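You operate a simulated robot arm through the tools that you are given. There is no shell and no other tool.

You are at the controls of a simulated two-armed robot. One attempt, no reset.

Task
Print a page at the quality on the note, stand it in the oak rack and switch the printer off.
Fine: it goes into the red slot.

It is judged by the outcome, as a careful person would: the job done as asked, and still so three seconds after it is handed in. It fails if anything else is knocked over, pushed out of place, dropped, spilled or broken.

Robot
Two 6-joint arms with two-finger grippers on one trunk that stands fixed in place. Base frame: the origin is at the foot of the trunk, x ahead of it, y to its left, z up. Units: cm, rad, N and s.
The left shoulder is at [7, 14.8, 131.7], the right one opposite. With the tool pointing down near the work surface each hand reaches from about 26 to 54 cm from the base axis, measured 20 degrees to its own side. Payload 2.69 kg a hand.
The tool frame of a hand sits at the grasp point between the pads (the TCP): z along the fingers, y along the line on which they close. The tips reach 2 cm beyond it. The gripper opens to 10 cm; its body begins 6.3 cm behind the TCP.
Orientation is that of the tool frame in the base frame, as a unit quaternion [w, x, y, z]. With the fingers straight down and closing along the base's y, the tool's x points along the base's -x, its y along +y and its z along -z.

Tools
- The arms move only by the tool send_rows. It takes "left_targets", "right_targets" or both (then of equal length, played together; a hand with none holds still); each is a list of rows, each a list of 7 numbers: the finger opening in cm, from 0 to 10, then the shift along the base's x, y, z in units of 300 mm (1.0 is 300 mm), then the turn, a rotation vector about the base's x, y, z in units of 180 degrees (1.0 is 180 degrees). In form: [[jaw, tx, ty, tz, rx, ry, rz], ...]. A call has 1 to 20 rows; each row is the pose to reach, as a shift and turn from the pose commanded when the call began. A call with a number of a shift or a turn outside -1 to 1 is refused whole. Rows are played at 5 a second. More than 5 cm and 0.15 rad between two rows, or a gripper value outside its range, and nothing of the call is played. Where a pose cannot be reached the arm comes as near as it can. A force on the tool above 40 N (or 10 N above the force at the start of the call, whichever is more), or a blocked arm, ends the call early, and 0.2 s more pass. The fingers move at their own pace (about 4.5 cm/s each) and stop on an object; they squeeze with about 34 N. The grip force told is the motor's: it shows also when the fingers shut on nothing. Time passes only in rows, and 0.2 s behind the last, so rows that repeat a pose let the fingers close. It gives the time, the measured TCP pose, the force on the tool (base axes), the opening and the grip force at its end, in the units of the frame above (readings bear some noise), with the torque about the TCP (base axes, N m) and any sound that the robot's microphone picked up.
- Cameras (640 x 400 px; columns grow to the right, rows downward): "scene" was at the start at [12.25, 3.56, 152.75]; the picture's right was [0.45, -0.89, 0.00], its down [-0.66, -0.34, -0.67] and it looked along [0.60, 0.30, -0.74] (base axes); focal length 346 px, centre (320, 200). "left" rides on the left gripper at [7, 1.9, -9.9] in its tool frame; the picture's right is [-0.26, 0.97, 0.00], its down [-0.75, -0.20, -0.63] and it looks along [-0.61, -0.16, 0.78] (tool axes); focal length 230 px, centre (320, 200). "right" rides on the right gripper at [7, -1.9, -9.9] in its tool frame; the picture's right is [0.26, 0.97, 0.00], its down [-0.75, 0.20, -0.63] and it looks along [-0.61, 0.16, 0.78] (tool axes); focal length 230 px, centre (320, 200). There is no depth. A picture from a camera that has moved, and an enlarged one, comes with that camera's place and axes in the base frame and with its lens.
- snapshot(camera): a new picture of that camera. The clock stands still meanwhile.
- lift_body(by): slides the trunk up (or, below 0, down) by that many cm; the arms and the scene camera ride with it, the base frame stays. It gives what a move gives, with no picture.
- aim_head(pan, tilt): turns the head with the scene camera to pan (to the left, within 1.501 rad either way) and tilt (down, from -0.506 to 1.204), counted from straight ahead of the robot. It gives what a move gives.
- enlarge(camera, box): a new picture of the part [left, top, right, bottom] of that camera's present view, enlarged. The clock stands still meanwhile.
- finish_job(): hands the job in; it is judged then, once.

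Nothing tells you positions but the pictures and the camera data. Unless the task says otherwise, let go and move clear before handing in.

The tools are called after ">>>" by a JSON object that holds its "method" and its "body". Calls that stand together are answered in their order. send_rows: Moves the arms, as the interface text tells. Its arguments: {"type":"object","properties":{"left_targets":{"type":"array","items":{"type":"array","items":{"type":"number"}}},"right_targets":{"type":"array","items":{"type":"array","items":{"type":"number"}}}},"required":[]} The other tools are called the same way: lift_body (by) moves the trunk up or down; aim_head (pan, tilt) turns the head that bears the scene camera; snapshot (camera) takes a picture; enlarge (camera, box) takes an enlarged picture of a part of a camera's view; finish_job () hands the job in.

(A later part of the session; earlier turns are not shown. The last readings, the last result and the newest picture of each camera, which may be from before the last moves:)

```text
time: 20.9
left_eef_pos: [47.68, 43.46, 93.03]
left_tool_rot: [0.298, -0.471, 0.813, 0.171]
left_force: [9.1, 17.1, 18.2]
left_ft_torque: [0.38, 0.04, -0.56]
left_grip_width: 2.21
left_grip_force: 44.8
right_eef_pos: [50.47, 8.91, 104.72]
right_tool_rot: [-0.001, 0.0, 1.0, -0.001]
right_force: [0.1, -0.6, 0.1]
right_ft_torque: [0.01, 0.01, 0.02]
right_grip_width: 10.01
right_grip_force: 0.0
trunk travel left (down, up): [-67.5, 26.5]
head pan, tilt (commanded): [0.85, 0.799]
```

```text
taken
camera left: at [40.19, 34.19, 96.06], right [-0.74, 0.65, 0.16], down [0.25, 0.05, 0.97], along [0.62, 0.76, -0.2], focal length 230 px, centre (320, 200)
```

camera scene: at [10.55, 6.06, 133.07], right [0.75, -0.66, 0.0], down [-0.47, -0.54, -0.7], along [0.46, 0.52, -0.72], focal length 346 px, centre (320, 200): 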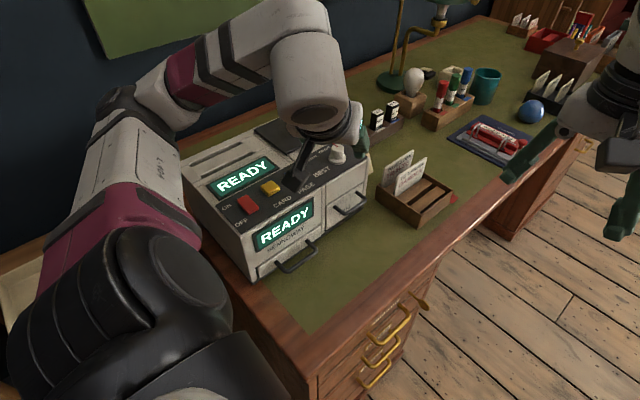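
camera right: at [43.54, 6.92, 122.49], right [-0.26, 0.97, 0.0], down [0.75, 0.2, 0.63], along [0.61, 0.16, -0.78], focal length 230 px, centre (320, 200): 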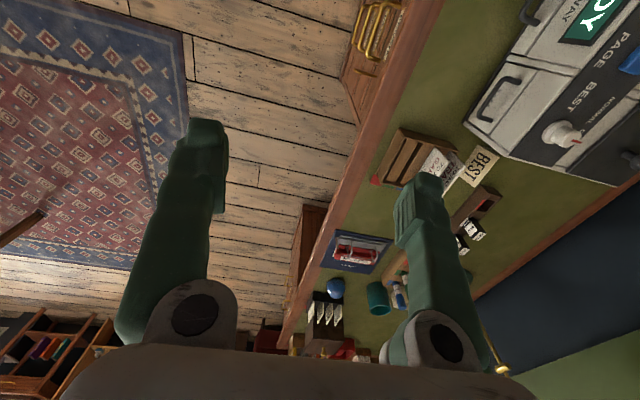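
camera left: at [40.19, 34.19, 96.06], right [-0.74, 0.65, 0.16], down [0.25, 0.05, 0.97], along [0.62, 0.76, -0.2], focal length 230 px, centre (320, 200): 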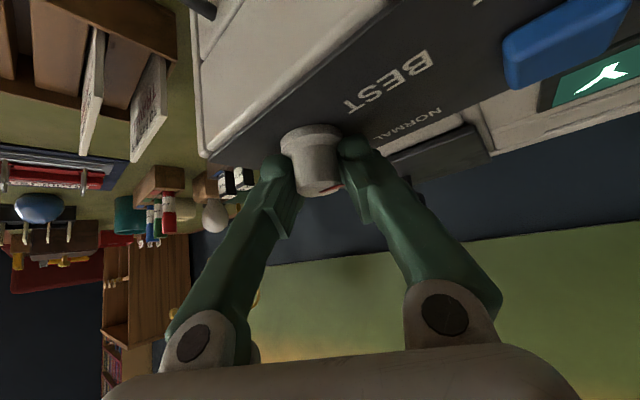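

I'm releasing and backing off along the tool axis to read the pointer.

>>> {"method": "send_rows", "body": {"left_targets": [[3, 0, 0, 0, 0, 0, 0], [5, 0, 0, 0, 0, 0, 0], [5, -0.02, -0.035, 0.05, 0, 0, 0], [5, -0.04, -0.07, 0.12, 0, 0, 0], [5, -0.06, -0.1, 0.2, 0, 0, 0], [5, -0.07, -0.12, 0.28, 0, 0, 0], [5, -0.07, -0.12, 0.28, 0, 0, 0]]}}

>>> {"method": "snapshot", "body": {"camera": "left"}}

>>> {"method": "snapshot", "body": {"camera": "scene"}}

```text
time: 22.5
left_eef_pos: [44.42, 45.82, 98.58]
left_tool_rot: [0.296, -0.469, 0.814, 0.17]
left_force: [0.1, -0.3, 0.0]
left_ft_torque: [-0.04, -0.01, 0.0]
left_grip_width: 4.99
left_grip_force: 0.0
left hand out of reach, approached as far as the arm can: row 3, 4, 5, 6, 7
right_eef_pos: [50.5, 8.72, 104.77]
right_tool_rot: [-0.001, 0.001, 1.0, 0.0]
right_force: [0.5, 0.6, 0.0]
right_ft_torque: [-0.02, -0.01, 0.0]
right_grip_width: 10.02
right_grip_force: 0.1
trunk travel left (down, up): [-67.5, 26.5]
head pan, tilt (commanded): [0.85, 0.799]
```

```text
taken
camera left: at [36.94, 36.53, 101.69], right [-0.74, 0.66, 0.16], down [0.26, 0.05, 0.96], along [0.63, 0.75, -0.21], focal length 230 px, centre (320, 200)
```

left: 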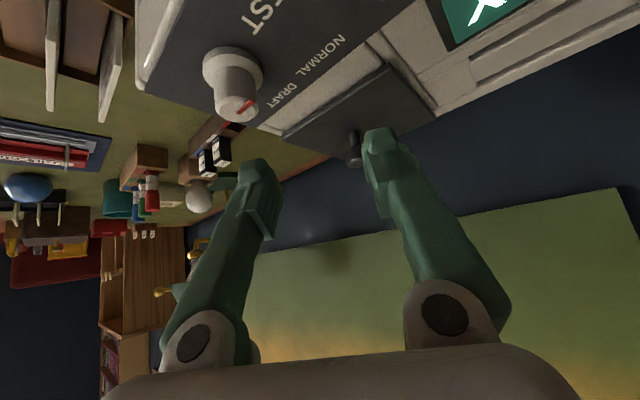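

```text
taken
camera scene: at [10.65, 6.09, 133.05], right [0.75, -0.66, 0.0], down [-0.47, -0.54, -0.7], along [0.46, 0.52, -0.72], focal length 346 px, centre (320, 200)
```

scene: 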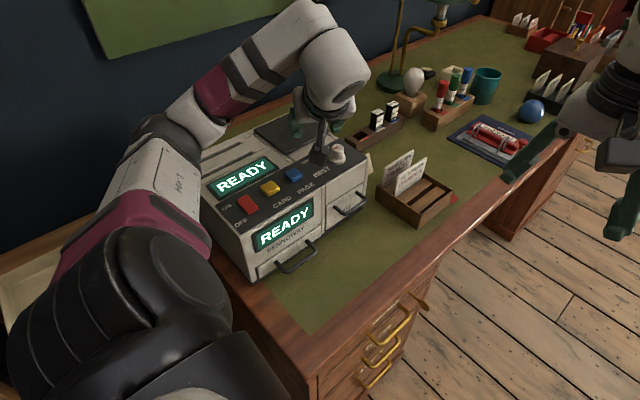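

The hand slid sideways because of a joint limit, but nothing was touched. I'll zoom in on the dial.

>>> {"method": "enlarge", "body": {"camera": "left", "box": [180, 0, 360, 140]}}

>>> {"method": "enlarge", "body": {"camera": "scene", "box": [290, 120, 370, 190]}}

```text
2.86 times, centred on (270, 70) of left
camera zoom: at [36.94, 36.53, 101.69], right [-0.74, 0.66, 0.16], down [0.26, 0.05, 0.96], along [0.63, 0.75, -0.21], focal length 657 px, centre (463, 571)
```

zoom: 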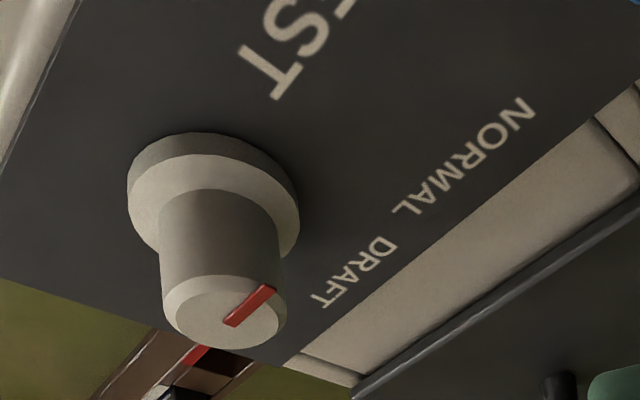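

```text
5.71 times, centred on (330, 155) of scene
camera zoom: at [10.65, 6.09, 133.05], right [0.75, -0.66, 0.0], down [-0.47, -0.54, -0.7], along [0.46, 0.52, -0.72], focal length 1976 px, centre (263, 457)
```

zoom: 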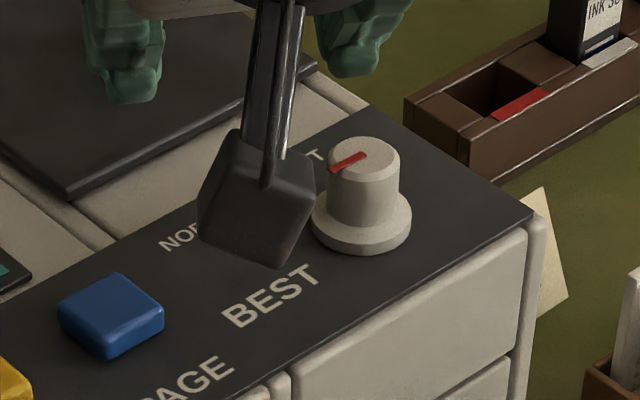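

By ray-plane intersection the pointer reads about 171° and BEST sits at about 180° (start ≈ 92°, after the first turn ≈ 136°), so a little more turn is wanted. I'm returning to a pre-grasp pose at azimuth 20°.

>>> {"method": "send_rows", "body": {"left_targets": [[5, -0.003, -0.02, 0.01, 0, 0, -0.037], [5, -0.006, -0.04, 0.01, 0, 0, -0.074], [5, -0.009, -0.065, 0.01, 0, 0, -0.111], [5, -0.012, -0.09, 0, 0, 0, -0.148], [5, -0.015, -0.11, -0.01, 0, 0, -0.185], [5, -0.017, -0.13, -0.03, 0, 0, -0.2222], [5, -0.017, -0.13, -0.033, 0, 0, -0.2222]]}}

>>> {"method": "snapshot", "body": {"camera": "left"}}

```text
time: 24.1
left_eef_pos: [43.73, 41.97, 97.74]
left_tool_rot: [0.337, -0.162, 0.926, 0.059]
left_force: [-0.9, 0.7, -0.1]
left_ft_torque: [-0.02, 0.02, 0.0]
left_grip_width: 4.96
left_grip_force: 0.1
right_eef_pos: [50.37, 8.86, 104.71]
right_tool_rot: [-0.001, 0.001, 1.0, -0.001]
right_force: [-0.2, -0.4, 0.0]
right_ft_torque: [0.0, 0.04, 0.02]
right_grip_width: 9.99
right_grip_force: 0.0
trunk travel left (down, up): [-67.5, 26.5]
head pan, tilt (commanded): [0.85, 0.799]
```

```text
taken
camera left: at [32.1, 39.68, 100.8], right [-0.14, 0.98, 0.17], down [0.23, -0.13, 0.96], along [0.96, 0.18, -0.2], focal length 230 px, centre (320, 200)
```

left: 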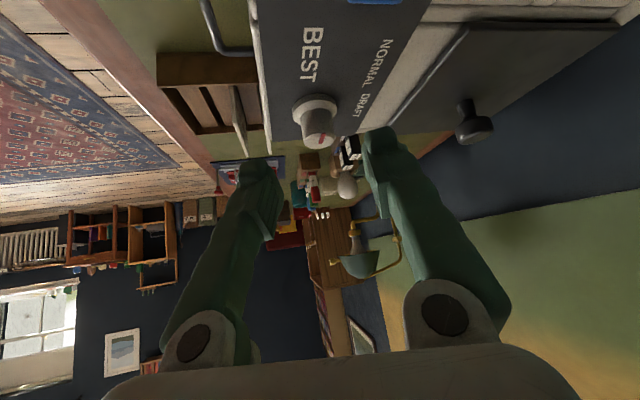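

>>> {"method": "enlarge", "body": {"camera": "left", "box": [260, 60, 400, 160]}}

```text
4.00 times, centred on (330, 110) of left
camera zoom: at [32.1, 39.68, 100.8], right [-0.14, 0.98, 0.17], down [0.23, -0.13, 0.96], along [0.96, 0.18, -0.2], focal length 920 px, centre (280, 560)
```

zoom: 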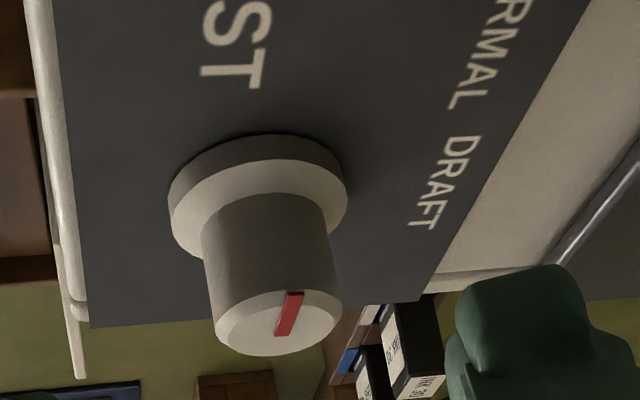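

The pointer is within a few degrees of BEST (estimates 170–181°). I'll give it one more gentle 12° nudge to be sure it is fully there.

>>> {"method": "send_rows", "body": {"left_targets": [[5, 0.032, 0.0103, -0.0395, 0, 0, 0], [5, 0.064, 0.0207, -0.079, 0, 0, 0], [5, 0.096, 0.031, -0.118, 0, 0, 0], [5, 0.1267, 0.041, -0.157, 0, 0, 0], [3, 0.1267, 0.041, -0.157, 0, 0, 0], [1, 0.1267, 0.041, -0.157, 0, 0, 0], [0, 0.1267, 0.041, -0.157, 0, 0, 0], [0, 0.1267, 0.041, -0.157, 0, 0, 0], [0, 0.1267, 0.041, -0.157, 0, 0, 0.03], [0, 0.1267, 0.041, -0.157, 0, 0, 0.067], [0, 0.1267, 0.041, -0.157, 0, 0, 0.067]]}}

>>> {"method": "snapshot", "body": {"camera": "left"}}

```text
time: 26.5
left_eef_pos: [47.99, 43.62, 93.02]
left_tool_rot: [0.329, -0.26, 0.903, 0.094]
left_force: [9.9, 11.8, 4.1]
left_ft_torque: [0.27, 0.16, -0.26]
left_grip_width: 2.04
left_grip_force: 45.1
right_eef_pos: [50.61, 9.13, 104.52]
right_tool_rot: [-0.002, 0.002, 1.0, -0.002]
right_force: [0.2, 0.3, 0.0]
right_ft_torque: [0.02, 0.01, -0.02]
right_grip_width: 10.01
right_grip_force: 0.0
trunk travel left (down, up): [-67.5, 26.5]
head pan, tilt (commanded): [0.85, 0.799]
```

```text
taken
camera left: at [37.05, 38.83, 96.1], right [-0.35, 0.92, 0.17], down [0.25, -0.08, 0.96], along [0.9, 0.38, -0.2], focal length 230 px, centre (320, 200)
```

left: 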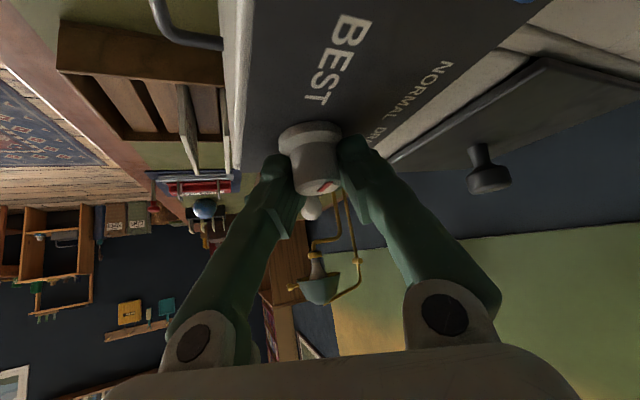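

I'm opening and retreating along the tool axis.

>>> {"method": "send_rows", "body": {"left_targets": [[3, 0, 0, 0, 0, 0, 0], [5, 0, 0, 0, 0, 0, 0], [5, 0, 0, 0, 0, 0, 0], [5, -0.027, -0.017, 0.038, 0, 0, 0], [5, -0.054, -0.034, 0.077, 0, 0, 0], [5, -0.082, -0.051, 0.115, 0, 0, 0], [5, -0.109, -0.068, 0.153, 0, 0, 0], [5, -0.16, -0.1, 0.2, 0, 0, 0], [5, -0.16, -0.1, 0.2, 0, 0, 0]]}}

>>> {"method": "snapshot", "body": {"camera": "left"}}

>>> {"method": "snapshot", "body": {"camera": "scene"}}

```text
time: 28.5
left_eef_pos: [42.89, 40.16, 99.32]
left_tool_rot: [0.329, -0.258, 0.904, 0.093]
left_force: [0.9, 0.4, -0.6]
left_ft_torque: [-0.02, 0.02, -0.03]
left_grip_width: 5.02
left_grip_force: 0.0
right_eef_pos: [50.41, 8.84, 104.68]
right_tool_rot: [0.0, 0.001, 1.0, 0.0]
right_force: [0.4, 0.1, -0.2]
right_ft_torque: [-0.02, 0.07, 0.0]
right_grip_width: 9.98
right_grip_force: 0.1
trunk travel left (down, up): [-67.5, 26.5]
head pan, tilt (commanded): [0.85, 0.799]
```

```text
taken
camera left: at [31.92, 35.53, 102.33], right [-0.34, 0.92, 0.17], down [0.25, -0.08, 0.96], along [0.9, 0.37, -0.21], focal length 230 px, centre (320, 200)
```

left: 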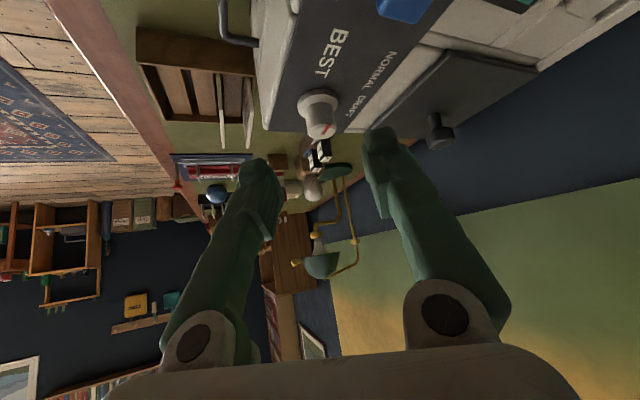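

```text
taken
camera scene: at [10.59, 6.12, 133.06], right [0.75, -0.66, 0.0], down [-0.47, -0.54, -0.7], along [0.46, 0.52, -0.72], focal length 346 px, centre (320, 200)
```

scene: 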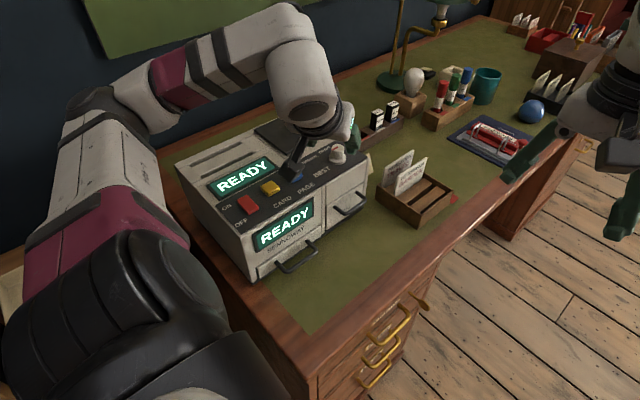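

>>> {"method": "enlarge", "body": {"camera": "left", "box": [270, 60, 390, 150]}}

>>> {"method": "enlarge", "body": {"camera": "scene", "box": [290, 130, 370, 190]}}

```text
4.44 times, centred on (330, 105) of left
camera zoom: at [31.92, 35.53, 102.33], right [-0.34, 0.92, 0.17], down [0.25, -0.08, 0.96], along [0.9, 0.37, -0.21], focal length 1022 px, centre (276, 622)
```

zoom: 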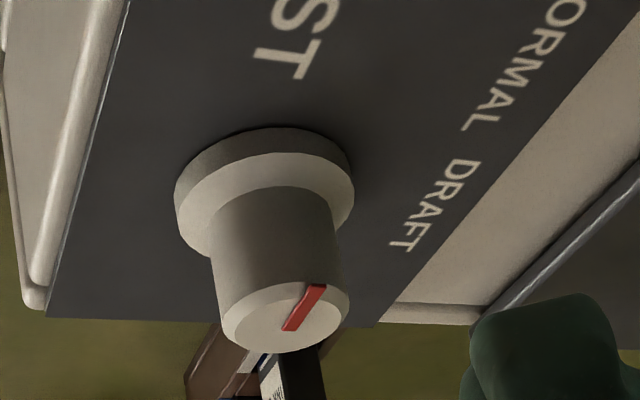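

```text
6.67 times, centred on (330, 160) of scene
camera zoom: at [10.59, 6.12, 133.06], right [0.75, -0.66, 0.0], down [-0.47, -0.54, -0.7], along [0.46, 0.52, -0.72], focal length 2305 px, centre (253, 467)
```

zoom: 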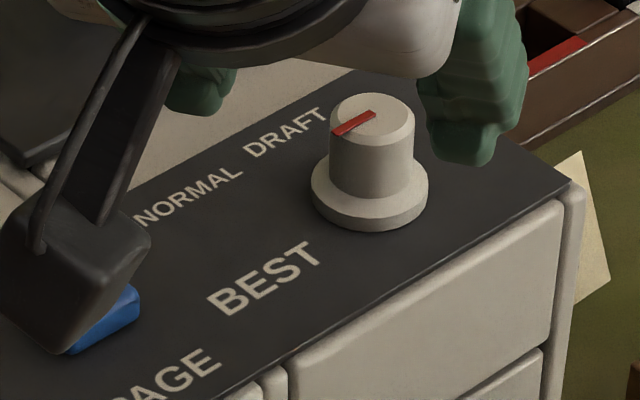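

The pointer now reads ~178–180°, straight at BEST. Next is the blue PAGE button at about (38, 44.7, 91): I'll close the fingers, reduce the tilt to 25° and hover above it.

>>> {"method": "send_rows", "body": {"left_targets": [[3, -0.03, 0.03, 0, -0.011, 0.0177, 0], [1, -0.065, 0.06, 0, -0.0221, 0.0354, 0], [0, -0.1, 0.095, -0.02, -0.0332, 0.053, 0], [0, -0.135, 0.125, -0.04, -0.0442, 0.0707, 0], [0, -0.163, 0.151, -0.06, -0.0442, 0.0707, 0], [0, -0.163, 0.151, -0.06, -0.0442, 0.0707, 0]]}}

>>> {"method": "snapshot", "body": {"camera": "left"}}

>>> {"method": "enlarge", "body": {"camera": "scene", "box": [170, 60, 390, 220]}}

```text
time: 29.9
left_eef_pos: [38.5, 43.98, 97.58]
left_tool_rot: [0.207, -0.27, 0.939, 0.059]
left_force: [0.0, 0.1, -0.2]
left_ft_torque: [0.0, -0.02, -0.03]
left_grip_width: 0.0
left_grip_force: 29.2
left hand out of reach, approached as far as the arm can: row 5, 6
right_eef_pos: [50.42, 8.68, 104.62]
right_tool_rot: [-0.001, 0.001, 1.0, 0.0]
right_force: [0.4, 0.0, -0.2]
right_ft_torque: [0.02, -0.02, -0.01]
right_grip_width: 10.01
right_grip_force: 0.1
trunk travel left (down, up): [-67.5, 26.5]
head pan, tilt (commanded): [0.85, 0.799]
```

```text
taken
camera left: at [28.65, 39.99, 103.51], right [-0.31, 0.94, 0.11], down [0.46, 0.05, 0.89], along [0.83, 0.33, -0.45], focal length 230 px, centre (320, 200)
```

left: 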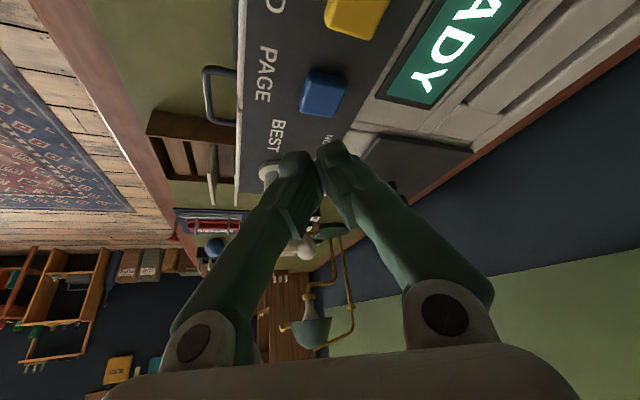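

```text
2.50 times, centred on (280, 140) of scene
camera zoom: at [10.59, 6.13, 133.06], right [0.75, -0.66, 0.0], down [-0.47, -0.54, -0.7], along [0.46, 0.52, -0.72], focal length 864 px, centre (420, 350)
```

zoom: 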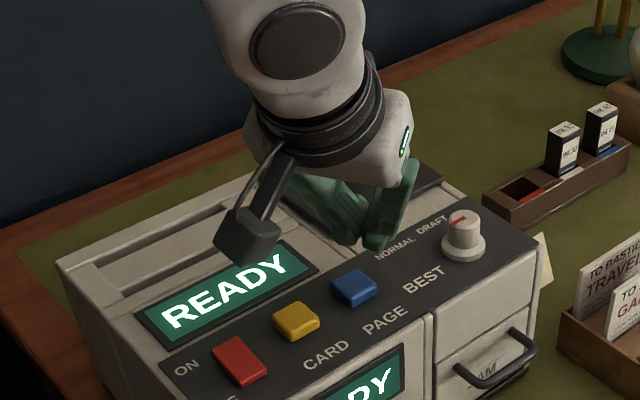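

That is slightly beyond reach at 25° tilt, so I'll use 35° and hover directly over the blue button.

>>> {"method": "send_rows", "body": {"left_targets": [[0, -0.009, 0.008, -0.018, 0.0098, -0.0157, 0], [0, -0.018, 0.016, -0.036, 0.0196, -0.0314, 0], [0, -0.0267, 0.024, -0.053, 0.0294, -0.0471, 0], [0, -0.0267, 0.024, -0.053, 0.0294, -0.0471, 0]]}}

>>> {"method": "snapshot", "body": {"camera": "left"}}

>>> {"method": "enlarge", "body": {"camera": "scene", "box": [170, 80, 390, 240]}}

```text
time: 30.9
left_eef_pos: [38.15, 43.35, 95.59]
left_tool_rot: [0.289, -0.263, 0.917, 0.08]
left_force: [-0.6, -0.2, -0.3]
left_ft_torque: [-0.05, -0.04, -0.06]
left_grip_width: 0.0
left_grip_force: 29.6
left hand out of reach, approached as far as the arm can: row 1, 2, 3, 4
right_eef_pos: [50.22, 9.29, 104.73]
right_tool_rot: [0.001, -0.001, 1.0, -0.002]
right_force: [-0.2, 0.4, 0.4]
right_ft_torque: [-0.06, -0.04, -0.07]
right_grip_width: 9.99
right_grip_force: 0.0
trunk travel left (down, up): [-67.5, 26.5]
head pan, tilt (commanded): [0.85, 0.799]
```

```text
taken
camera left: at [27.5, 38.84, 99.55], right [-0.33, 0.93, 0.14], down [0.32, -0.03, 0.95], along [0.89, 0.36, -0.29], focal length 230 px, centre (320, 200)
```

left: 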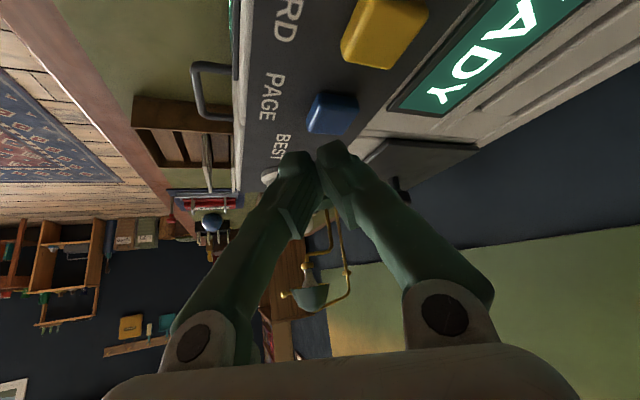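

```text
2.50 times, centred on (280, 160) of scene
camera zoom: at [10.38, 6.55, 133.06], right [0.75, -0.66, 0.0], down [-0.47, -0.54, -0.7], along [0.46, 0.52, -0.72], focal length 864 px, centre (420, 300)
```

zoom: 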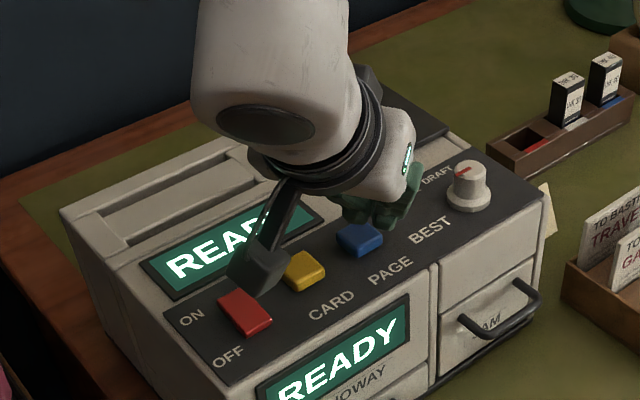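

The limit looks like a shoulder-azimuth limit, since the wrist bearing stays below about 46°. I'll point the tool more toward +y (azimuth 60°, tilt 40°) so the wrist sits further inboard.

>>> {"method": "send_rows", "body": {"left_targets": [[0, -0.003, 0.004, 0.01, 0.004, -0.0039, 0.0311], [0, -0.006, 0.012, 0.015, 0.0081, -0.0078, 0.0622], [0, -0.01, 0.02, 0.02, 0.0121, -0.0117, 0.0932], [0, -0.013, 0.028, 0.02, 0.0162, -0.0156, 0.1243], [0, -0.0167, 0.0367, 0.02, 0.0202, -0.0195, 0.1554], [0, -0.0167, 0.0367, 0.02, 0.0202, -0.0195, 0.1554]]}}

>>> {"method": "snapshot", "body": {"camera": "left"}}

>>> {"method": "enlarge", "body": {"camera": "scene", "box": [170, 80, 390, 240]}}

```text
time: 32.3
left_eef_pos: [36.39, 45.41, 97.46]
left_tool_rot: [0.296, -0.471, 0.814, 0.171]
left_force: [0.3, 0.0, 0.6]
left_ft_torque: [0.0, 0.02, -0.01]
left_grip_width: 0.0
left_grip_force: 29.2
left hand out of reach, approached as far as the arm can: row 3, 4, 5, 6
right_eef_pos: [50.42, 8.71, 104.77]
right_tool_rot: [-0.001, 0.0, 1.0, 0.0]
right_force: [-0.7, 0.5, 0.3]
right_ft_torque: [0.0, -0.03, 0.0]
right_grip_width: 10.01
right_grip_force: 0.0
trunk travel left (down, up): [-67.5, 26.5]
head pan, tilt (commanded): [0.85, 0.799]
```

```text
taken
camera left: at [29.05, 36.19, 100.56], right [-0.74, 0.65, 0.16], down [0.26, 0.05, 0.96], along [0.62, 0.76, -0.21], focal length 230 px, centre (320, 200)
```

left: 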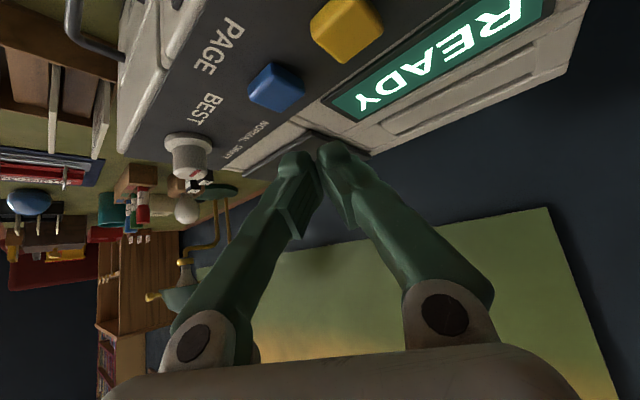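

```text
2.50 times, centred on (280, 160) of scene
camera zoom: at [10.56, 6.09, 133.06], right [0.75, -0.66, 0.0], down [-0.47, -0.54, -0.7], along [0.46, 0.52, -0.72], focal length 864 px, centre (420, 300)
```

zoom: 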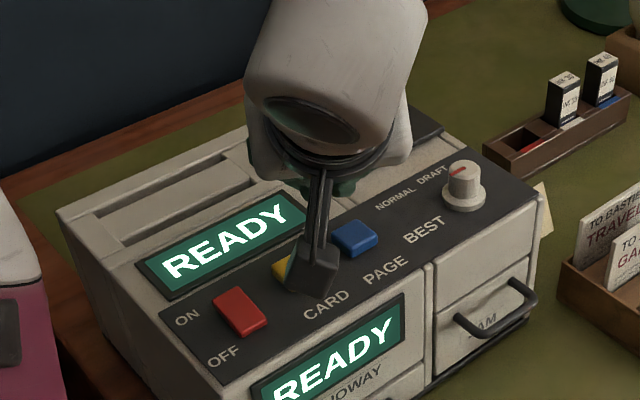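

The solver is pushing the other way at azimuth 60°, so there is probably a window between the two. I'm trying azimuth 45°.

>>> {"method": "send_rows", "body": {"left_targets": [[0, 0.012, -0.01, -0.01, 0, 0, -0.028], [0, 0.024, -0.02, -0.025, 0, 0, -0.056], [0, 0.037, -0.03, -0.04, 0, 0, -0.0833], [0, 0.037, -0.03, -0.04, 0, 0, -0.0833]]}}

>>> {"method": "snapshot", "body": {"camera": "left"}}

>>> {"method": "snapshot", "body": {"camera": "scene"}}

```text
time: 33.3
left_eef_pos: [37.43, 44.62, 96.29]
left_tool_rot: [0.317, -0.358, 0.869, 0.13]
left_force: [-0.2, 0.1, -0.4]
left_ft_torque: [0.0, -0.04, 0.01]
left_grip_width: 0.0
left_grip_force: 29.5
right_eef_pos: [50.49, 8.75, 104.82]
right_tool_rot: [-0.001, 0.001, 1.0, 0.0]
right_force: [0.1, -0.3, -0.1]
right_ft_torque: [-0.01, 0.02, 0.0]
right_grip_width: 10.02
right_grip_force: 0.0
trunk travel left (down, up): [-67.5, 26.5]
head pan, tilt (commanded): [0.85, 0.799]
```

```text
taken
camera left: at [27.9, 37.71, 99.33], right [-0.54, 0.82, 0.17], down [0.26, -0.02, 0.96], along [0.8, 0.57, -0.2], focal length 230 px, centre (320, 200)
```

left: 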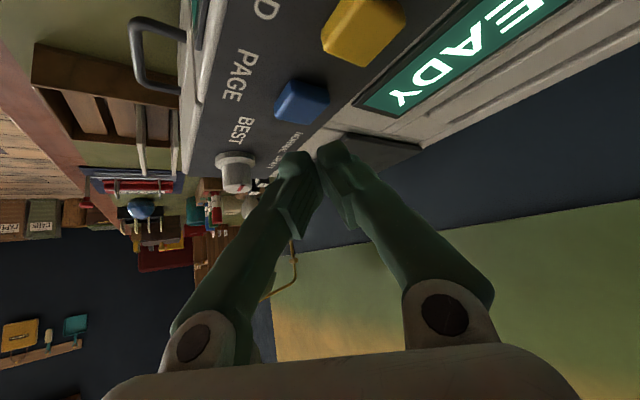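

```text
taken
camera scene: at [10.56, 6.08, 133.06], right [0.75, -0.66, 0.0], down [-0.47, -0.54, -0.7], along [0.46, 0.52, -0.72], focal length 346 px, centre (320, 200)
```

scene: 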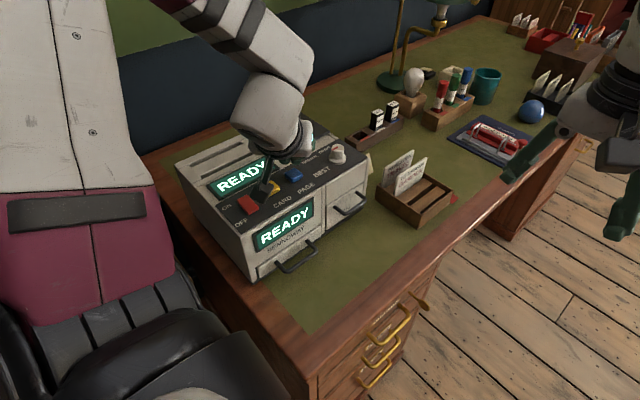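

I reached the hover, with the tip corner right over the blue button. I'm pressing down slowly while watching force and sound.

>>> {"method": "send_rows", "body": {"left_targets": [[0, 0, 0, -0.04, 0, 0, 0], [0, 0, 0, -0.075, 0, 0, 0], [0, 0, 0, -0.085, 0, 0, 0], [0, 0, 0, -0.095, 0, 0, 0], [0, 0, 0, -0.105, 0, 0, 0], [0, 0, 0, -0.112, 0, 0, 0]]}}

>>> {"method": "enlarge", "body": {"camera": "scene", "box": [170, 100, 390, 260]}}

>>> {"method": "snapshot", "body": {"camera": "left"}}

```text
time: 34.7
left_eef_pos: [36.92, 45.56, 93.51]
left_tool_rot: [0.316, -0.36, 0.868, 0.13]
left_force: [0.5, -0.2, -1.2]
left_ft_torque: [-0.01, -0.02, 0.0]
left_grip_width: 0.0
left_grip_force: 29.6
left hand out of reach, approached as far as the arm can: row 2, 3, 4, 5, 6
right_eef_pos: [50.39, 8.75, 104.65]
right_tool_rot: [0.0, 0.0, 1.0, 0.001]
right_force: [-0.2, -0.3, 0.3]
right_ft_torque: [0.01, 0.01, -0.01]
right_grip_width: 9.99
right_grip_force: 0.0
trunk travel left (down, up): [-67.5, 26.5]
head pan, tilt (commanded): [0.85, 0.799]
```

```text
2.50 times, centred on (280, 180) of scene
camera zoom: at [10.55, 6.12, 133.06], right [0.75, -0.66, 0.0], down [-0.47, -0.54, -0.7], along [0.46, 0.52, -0.72], focal length 864 px, centre (420, 250)
```

zoom: 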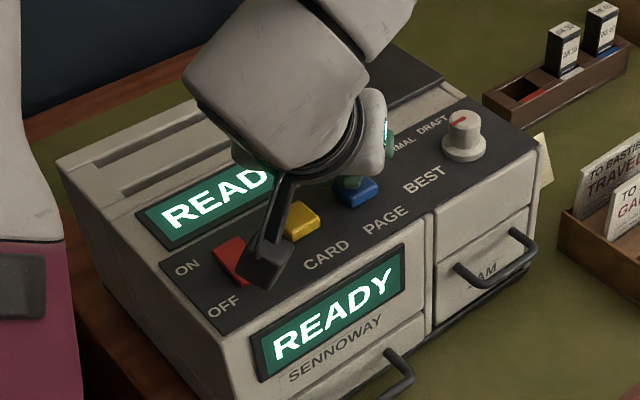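

```text
taken
camera left: at [27.34, 38.5, 96.64], right [-0.54, 0.82, 0.16], down [0.26, -0.02, 0.96], along [0.8, 0.57, -0.21], focal length 230 px, centre (320, 200)
```

left: 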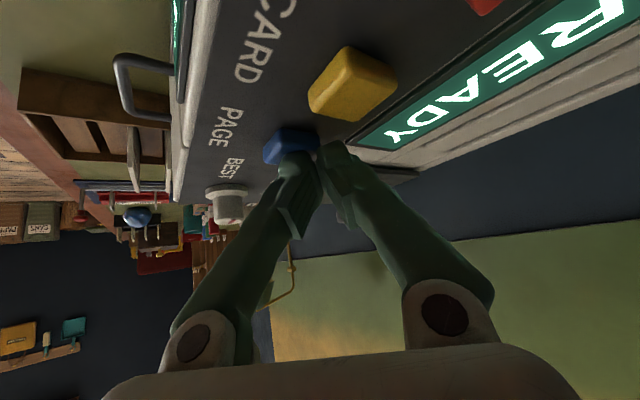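

The solver keeps hitting limits, so I want to understand the arm's structure. I'll lift off first, then look at both arms with the head.

>>> {"method": "send_rows", "body": {"left_targets": [[0, 0, 0, 0.04, 0, 0, 0], [0, 0, 0, 0.1, 0, 0, 0], [0, 0, 0, 0.16, 0, 0, 0]]}}

>>> {"method": "aim_head", "body": {"pan": -0.3, "tilt": 0.5}}

>>> {"method": "snapshot", "body": {"camera": "scene"}}

>>> {"method": "aim_head", "body": {"pan": 1.1, "tilt": 0.4}}

>>> {"method": "snapshot", "body": {"camera": "scene"}}

>>> {"method": "snapshot", "body": {"camera": "right"}}

```text
time: 35.5
left_eef_pos: [37.37, 44.02, 98.28]
left_tool_rot: [0.314, -0.36, 0.868, 0.133]
left_force: [-0.5, -0.4, -0.1]
left_ft_torque: [0.02, 0.0, 0.04]
left_grip_width: 0.01
left_grip_force: 29.0
left hand out of reach, approached as far as the arm can: row 3
right_eef_pos: [50.49, 8.48, 104.73]
right_tool_rot: [0.0, 0.001, 1.0, 0.002]
right_force: [0.0, 0.0, -1.2]
right_ft_torque: [0.03, 0.02, -0.03]
right_grip_width: 10.01
right_grip_force: 0.0
trunk travel left (down, up): [-67.5, 26.5]
head pan, tilt (commanded): [0.85, 0.799]
```

```text
time: 36.9
left_eef_pos: [37.37, 44.3, 98.15]
left_tool_rot: [0.315, -0.359, 0.869, 0.13]
left_force: [-0.8, -0.4, 1.1]
left_ft_torque: [0.0, 0.02, -0.03]
left_grip_width: 0.03
left_grip_force: 29.9
right_eef_pos: [50.36, 8.71, 104.63]
right_tool_rot: [0.0, 0.001, 1.0, -0.001]
right_force: [0.3, -0.6, 0.2]
right_ft_torque: [0.0, 0.03, 0.01]
right_grip_width: 9.98
right_grip_force: 0.0
trunk travel left (down, up): [-67.5, 26.5]
head pan, tilt (commanded): [-0.3, 0.499]
```

```text
taken
camera scene: at [13.92, -2.63, 135.66], right [-0.3, -0.96, 0.0], down [-0.46, 0.14, -0.88], along [0.84, -0.26, -0.48], focal length 346 px, centre (320, 200)
```

scene: 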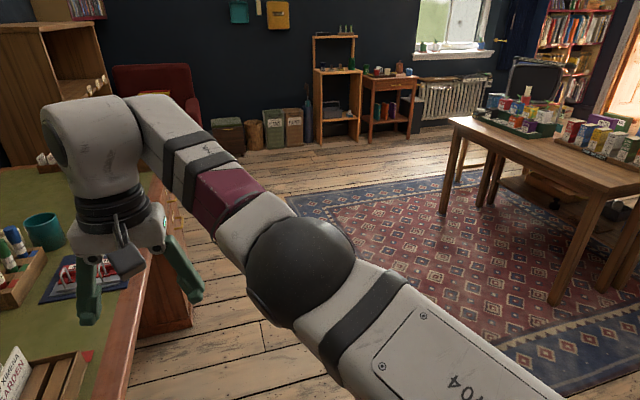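

```text
time: 38.4
left_eef_pos: [37.28, 44.31, 98.1]
left_tool_rot: [0.316, -0.359, 0.869, 0.13]
left_force: [-0.1, 0.6, 0.1]
left_ft_torque: [0.0, -0.01, -0.01]
left_grip_width: 0.02
left_grip_force: 29.3
right_eef_pos: [50.42, 8.66, 104.7]
right_tool_rot: [-0.001, 0.001, 1.0, 0.001]
right_force: [0.5, 0.6, -0.2]
right_ft_torque: [-0.01, 0.01, -0.03]
right_grip_width: 10.02
right_grip_force: 0.0
trunk travel left (down, up): [-67.5, 26.5]
head pan, tilt (commanded): [1.1, 0.4]
```

```text
taken
camera scene: at [9.45, 8.29, 136.57], right [0.89, -0.46, 0.0], down [-0.18, -0.35, -0.92], along [0.42, 0.82, -0.39], focal length 346 px, centre (320, 200)
```

scene: 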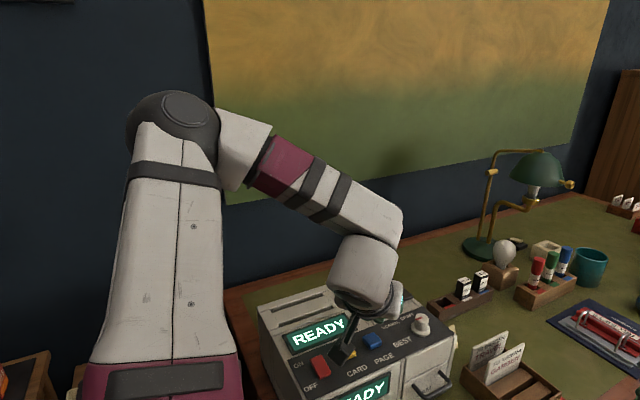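

```text
taken
camera right: at [43.55, 6.95, 114.48], right [-0.26, 0.97, 0.0], down [0.75, 0.2, 0.63], along [0.61, 0.16, -0.78], focal length 230 px, centre (320, 200)
```

right: 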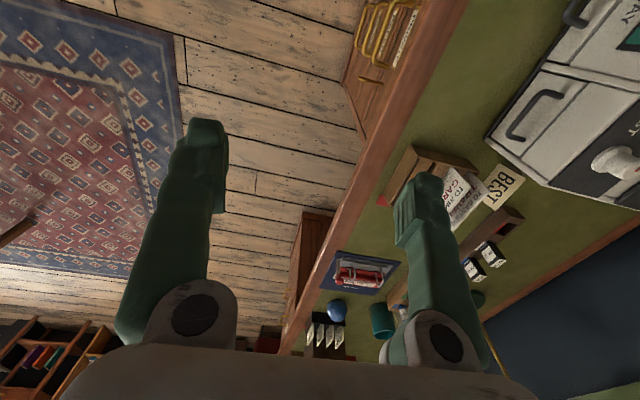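

The wrist has a roll-pitch-roll layout, so joint limits depend on orientation. For pressing I can use any orientation, so I'll test a more vertical tool (tilt 15°, azimuth 60°) at this safe height.

>>> {"method": "send_rows", "body": {"left_targets": [[0, 0, 0, 0.02, -0.0221, 0.017, 0.0164], [0, 0, 0, 0.03, -0.0442, 0.0339, 0.0328], [0, 0, 0, 0.03, -0.0663, 0.0509, 0.0492], [0, 0, 0, 0.03, -0.0884, 0.0678, 0.0656], [0, 0, 0, 0.03, -0.1105, 0.0848, 0.082], [0, 0, 0, 0.03, -0.1105, 0.0848, 0.082]]}}

>>> {"method": "snapshot", "body": {"camera": "scene"}}

```text
time: 39.8
left_eef_pos: [37.47, 44.2, 99.07]
left_tool_rot: [0.113, -0.497, 0.858, 0.065]
left_force: [-0.2, -0.8, -0.1]
left_ft_torque: [0.0, 0.01, -0.02]
left_grip_width: 0.01
left_grip_force: 30.6
right_eef_pos: [50.42, 8.81, 104.65]
right_tool_rot: [-0.001, 0.001, 1.0, 0.0]
right_force: [-0.4, 0.8, -0.1]
right_ft_torque: [0.0, 0.0, 0.0]
right_grip_width: 9.97
right_grip_force: 0.1
trunk travel left (down, up): [-67.5, 26.5]
head pan, tilt (commanded): [1.1, 0.4]
```

```text
taken
camera scene: at [9.42, 8.29, 136.58], right [0.89, -0.45, 0.0], down [-0.18, -0.35, -0.92], along [0.42, 0.82, -0.39], focal length 346 px, centre (320, 200)
```

scene: 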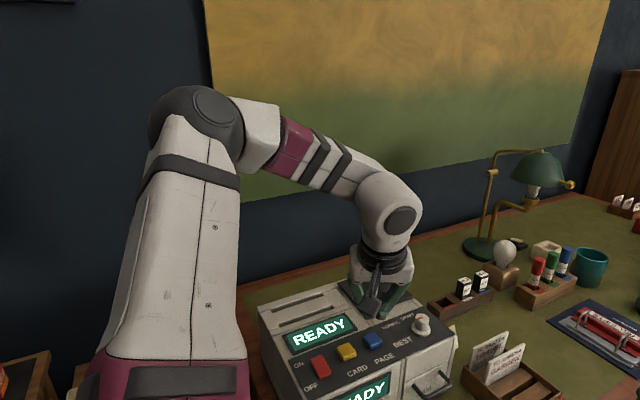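

That pose is fully reachable. I'm moving over the blue button and pressing.

>>> {"method": "send_rows", "body": {"left_targets": [[0, 0.007, 0.011, -0.04, 0, 0, 0], [0, 0.0143, 0.0217, -0.08, 0, 0, 0], [0, 0.0143, 0.0217, -0.12, 0, 0, 0], [0, 0.0143, 0.0217, -0.155, 0, 0, 0], [0, 0.0143, 0.0217, -0.17, 0, 0, 0], [0, 0.0143, 0.0217, -0.18, 0, 0, 0], [0, 0.0143, 0.0217, -0.19, 0, 0, 0]]}}

>>> {"method": "enlarge", "body": {"camera": "scene", "box": [240, 220, 460, 400]}}

>>> {"method": "snapshot", "body": {"camera": "left"}}

```text
time: 41.4
left_eef_pos: [37.72, 44.8, 93.19]
left_tool_rot: [0.113, -0.496, 0.859, 0.066]
left_force: [-0.1, 0.6, 0.7]
left_ft_torque: [-0.01, -0.01, 0.01]
left_grip_width: 0.58
left_grip_force: 29.4
right_eef_pos: [50.35, 8.9, 104.71]
right_tool_rot: [-0.001, 0.001, 1.0, 0.0]
right_force: [-0.8, -0.4, -0.7]
right_ft_torque: [0.01, 0.01, -0.01]
right_grip_width: 10.0
right_grip_force: 0.1
trunk travel left (down, up): [-67.5, 26.5]
head pan, tilt (commanded): [1.1, 0.4]
```

```text
2.22 times, centred on (350, 310) of scene
camera zoom: at [9.46, 8.29, 136.57], right [0.89, -0.45, 0.0], down [-0.18, -0.35, -0.92], along [0.42, 0.82, -0.39], focal length 768 px, centre (253, -44)
```

zoom: 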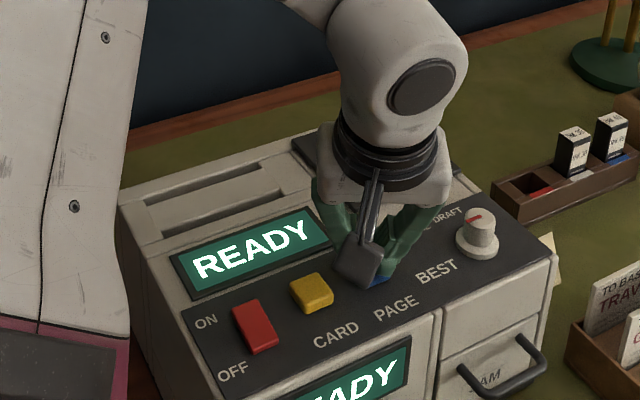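

```text
taken
camera left: at [31.63, 37.62, 101.01], right [-0.71, 0.7, 0.07], down [0.45, 0.39, 0.8], along [0.53, 0.6, -0.59], focal length 230 px, centre (320, 200)
```

left: 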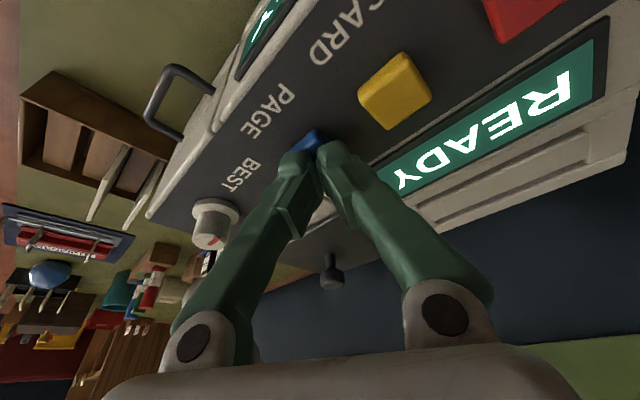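

There is contact, since the fingers were nudged slightly. I'm pressing a bit further.

>>> {"method": "send_rows", "body": {"left_targets": [[0, 0, 0, -0.01, 0, 0, 0], [0, 0, 0, -0.02, 0, 0, 0], [0, 0, 0, -0.027, 0, 0, 0]]}}

>>> {"method": "enlarge", "body": {"camera": "scene", "box": [240, 220, 460, 400]}}

>>> {"method": "enlarge", "body": {"camera": "left", "box": [220, 60, 460, 220]}}

```text
time: 42.2
left_eef_pos: [37.94, 44.7, 92.63]
left_tool_rot: [0.114, -0.496, 0.858, 0.066]
left_force: [-0.9, 1.8, 7.4]
left_ft_torque: [-0.02, 0.01, -0.03]
left_grip_width: 0.62
left_grip_force: 29.3
right_eef_pos: [50.36, 8.73, 104.66]
right_tool_rot: [0.0, 0.001, 1.0, 0.0]
right_force: [-0.3, -0.1, -0.6]
right_ft_torque: [0.02, 0.02, -0.02]
right_grip_width: 9.99
right_grip_force: 0.1
trunk travel left (down, up): [-67.5, 26.5]
head pan, tilt (commanded): [1.1, 0.4]
heard: click
```

```text
2.22 times, centred on (350, 310) of scene
camera zoom: at [9.32, 8.21, 136.6], right [0.89, -0.45, 0.0], down [-0.18, -0.35, -0.92], along [0.42, 0.82, -0.39], focal length 768 px, centre (253, -44)
```

zoom: 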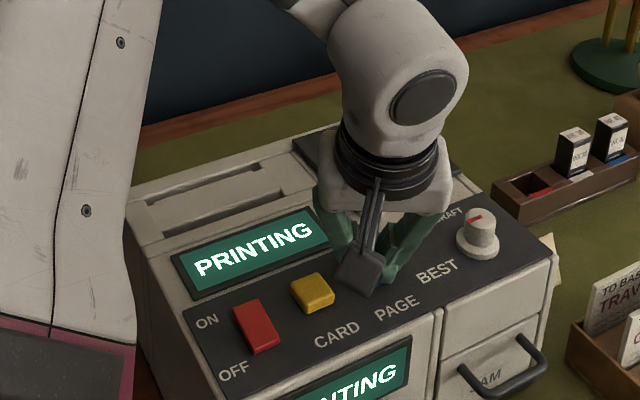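

```text
2.50 times, centred on (340, 140) of left
camera zoom: at [31.66, 37.57, 100.3], right [-0.71, 0.7, 0.07], down [0.45, 0.39, 0.8], along [0.54, 0.6, -0.59], focal length 575 px, centre (270, 350)
```

zoom: 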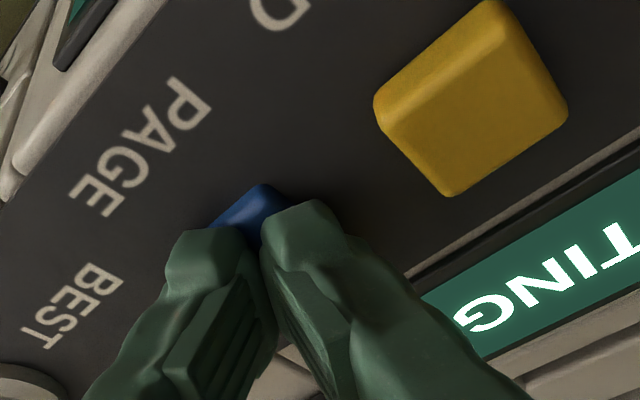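

There was a click and the display shows PRINTING. I'm lifting off and waiting for the page.

>>> {"method": "send_rows", "body": {"left_targets": [[0, 0, 0, 0.03, 0, 0, 0], [0, -0.02, -0.03, 0.1, 0, 0, 0], [0, -0.04, -0.06, 0.18, 0, 0, 0], [0, -0.06, -0.1, 0.26, 0, 0, 0], [0, -0.06, -0.15, 0.33, 0, 0, 0]]}}

>>> {"method": "aim_head", "body": {"pan": 0.85, "tilt": 0.75}}

>>> {"method": "snapshot", "body": {"camera": "scene"}}

>>> {"method": "snapshot", "body": {"camera": "left"}}

```text
time: 43.4
left_eef_pos: [36.15, 40.25, 102.53]
left_tool_rot: [0.112, -0.497, 0.858, 0.066]
left_force: [0.9, -0.2, 0.2]
left_ft_torque: [0.0, 0.0, 0.0]
left_grip_width: 0.02
left_grip_force: 29.6
right_eef_pos: [50.41, 8.65, 104.66]
right_tool_rot: [0.0, 0.001, 1.0, 0.001]
right_force: [0.8, -1.6, -0.9]
right_ft_torque: [0.03, 0.01, 0.03]
right_grip_width: 10.02
right_grip_force: 0.0
trunk travel left (down, up): [-67.5, 26.5]
head pan, tilt (commanded): [1.1, 0.4]
```

```text
time: 44.2
left_eef_pos: [36.23, 40.42, 102.47]
left_tool_rot: [0.113, -0.495, 0.859, 0.065]
left_force: [-0.3, 0.0, 0.8]
left_ft_torque: [0.0, -0.02, 0.01]
left_grip_width: 0.0
left_grip_force: 29.4
right_eef_pos: [50.41, 8.78, 104.76]
right_tool_rot: [-0.001, 0.001, 1.0, 0.0]
right_force: [0.5, -0.9, 0.9]
right_ft_torque: [0.0, 0.0, 0.01]
right_grip_width: 10.0
right_grip_force: 0.1
trunk travel left (down, up): [-67.5, 26.5]
head pan, tilt (commanded): [0.85, 0.75]
```

```text
taken
camera scene: at [10.7, 6.3, 133.47], right [0.75, -0.66, 0.0], down [-0.45, -0.51, -0.73], along [0.48, 0.55, -0.68], focal length 346 px, centre (320, 200)
```

scene: 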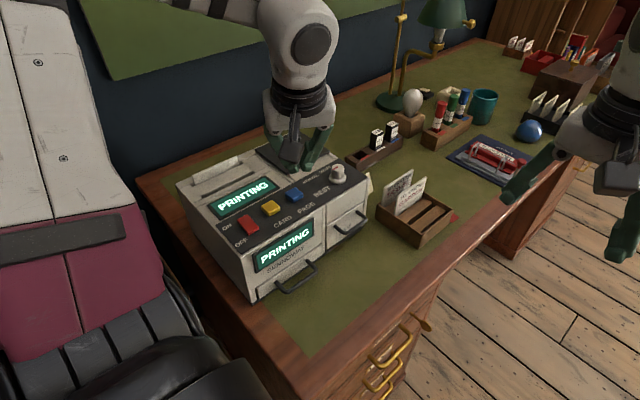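

```text
taken
camera left: at [29.97, 33.28, 110.09], right [-0.71, 0.7, 0.07], down [0.45, 0.39, 0.8], along [0.53, 0.6, -0.59], focal length 230 px, centre (320, 200)
```

left: 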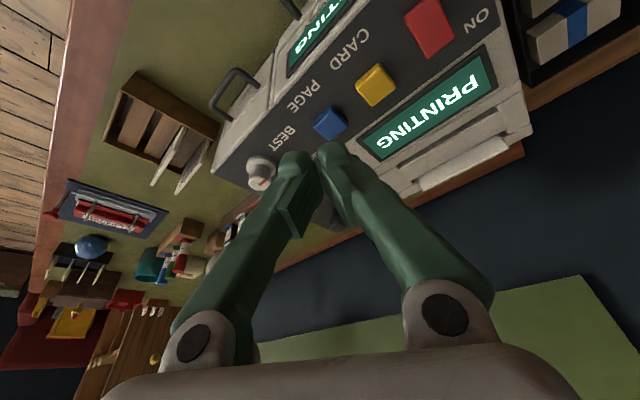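

A page is rising out of the rear top slot. I'm waiting for the print to finish.

>>> {"method": "send_rows", "body": {"left_targets": [[0, 0, 0, 0, 0, 0, 0], [0, 0, 0, 0, 0, 0, 0], [0, 0, 0, 0, 0, 0, 0], [0, 0, 0, 0, 0, 0, 0], [0, 0, 0, 0, 0, 0, 0], [0, 0, 0, 0, 0, 0, 0], [0, 0, 0, 0, 0, 0, 0], [0, 0, 0, 0, 0, 0, 0], [0, 0, 0, 0, 0, 0, 0], [0, 0, 0, 0, 0, 0, 0], [0, 0, 0, 0, 0, 0, 0], [0, 0, 0, 0, 0, 0, 0], [0, 0, 0, 0, 0, 0, 0], [0, 0, 0, 0, 0, 0, 0], [0, 0, 0, 0, 0, 0, 0]]}}

>>> {"method": "snapshot", "body": {"camera": "scene"}}

>>> {"method": "snapshot", "body": {"camera": "left"}}

```text
time: 47.5
left_eef_pos: [36.2, 40.39, 102.45]
left_tool_rot: [0.113, -0.496, 0.859, 0.065]
left_force: [-0.1, 0.1, -0.6]
left_ft_torque: [0.0, -0.01, 0.0]
left_grip_width: 0.0
left_grip_force: 29.0
right_eef_pos: [50.32, 8.75, 104.68]
right_tool_rot: [-0.001, 0.001, 1.0, 0.0]
right_force: [-0.7, 0.9, 0.0]
right_ft_torque: [-0.01, 0.02, -0.01]
right_grip_width: 9.98
right_grip_force: 0.1
trunk travel left (down, up): [-67.5, 26.5]
head pan, tilt (commanded): [0.85, 0.75]
```

```text
taken
camera scene: at [10.7, 6.26, 133.46], right [0.75, -0.66, 0.0], down [-0.45, -0.51, -0.73], along [0.48, 0.55, -0.68], focal length 346 px, centre (320, 200)
```

scene: 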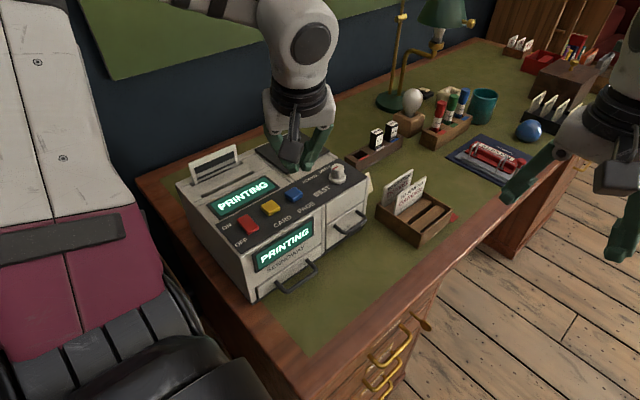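

```text
taken
camera left: at [29.97, 33.24, 110.11], right [-0.71, 0.7, 0.07], down [0.45, 0.39, 0.8], along [0.53, 0.6, -0.59], focal length 230 px, centre (320, 200)
```

left: 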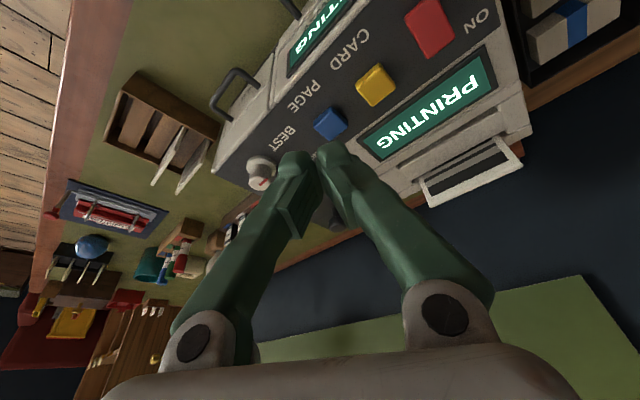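

The page is about a third out, so I'm continuing to wait.

>>> {"method": "send_rows", "body": {"left_targets": [[0, 0, 0, 0, 0, 0, 0], [0, 0, 0, 0, 0, 0, 0], [0, 0, 0, 0, 0, 0, 0], [0, 0, 0, 0, 0, 0, 0], [0, 0, 0, 0, 0, 0, 0], [0, 0, 0, 0, 0, 0, 0], [0, 0, 0, 0, 0, 0, 0], [0, 0, 0, 0, 0, 0, 0], [0, 0, 0, 0, 0, 0, 0], [0, 0, 0, 0, 0, 0, 0], [0, 0, 0, 0, 0, 0, 0], [0, 0, 0, 0, 0, 0, 0], [0, 0, 0, 0, 0, 0, 0], [0, 0, 0, 0, 0, 0, 0], [0, 0, 0, 0, 0, 0, 0], [0, 0, 0, 0, 0, 0, 0], [0, 0, 0, 0, 0, 0, 0], [0, 0, 0, 0, 0, 0, 0], [0, 0, 0, 0, 0, 0, 0], [0, 0, 0, 0, 0, 0, 0]]}}

>>> {"method": "snapshot", "body": {"camera": "scene"}}

>>> {"method": "snapshot", "body": {"camera": "left"}}

```text
time: 51.6
left_eef_pos: [36.26, 40.44, 102.32]
left_tool_rot: [0.113, -0.496, 0.859, 0.066]
left_force: [0.2, -0.2, 0.3]
left_ft_torque: [0.01, -0.05, 0.02]
left_grip_width: 0.0
left_grip_force: 29.8
right_eef_pos: [50.5, 8.93, 104.71]
right_tool_rot: [-0.001, 0.001, 1.0, 0.0]
right_force: [0.2, -0.2, -0.4]
right_ft_torque: [0.04, 0.03, 0.02]
right_grip_width: 10.0
right_grip_force: 0.1
trunk travel left (down, up): [-67.5, 26.5]
head pan, tilt (commanded): [0.85, 0.75]
```

```text
taken
camera scene: at [10.7, 6.26, 133.46], right [0.75, -0.66, 0.0], down [-0.45, -0.51, -0.73], along [0.48, 0.55, -0.68], focal length 346 px, centre (320, 200)
```

scene: 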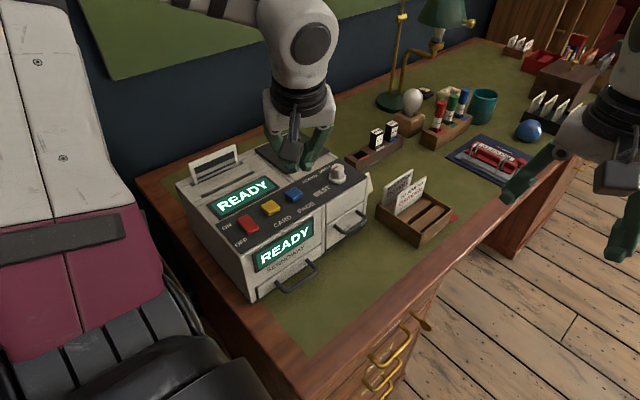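

```text
taken
camera left: at [29.97, 33.24, 110.11], right [-0.71, 0.7, 0.07], down [0.45, 0.39, 0.8], along [0.53, 0.6, -0.59], focal length 230 px, centre (320, 200)
```

left: 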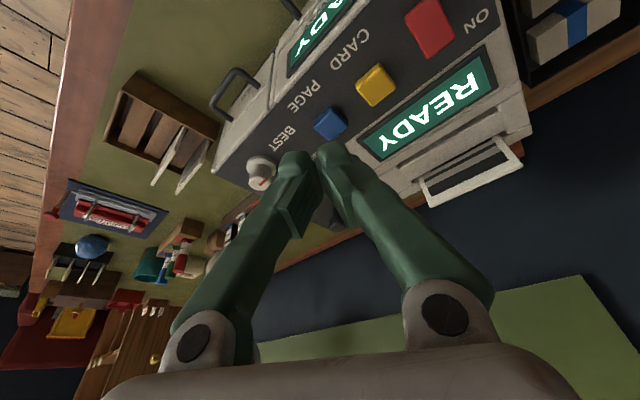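

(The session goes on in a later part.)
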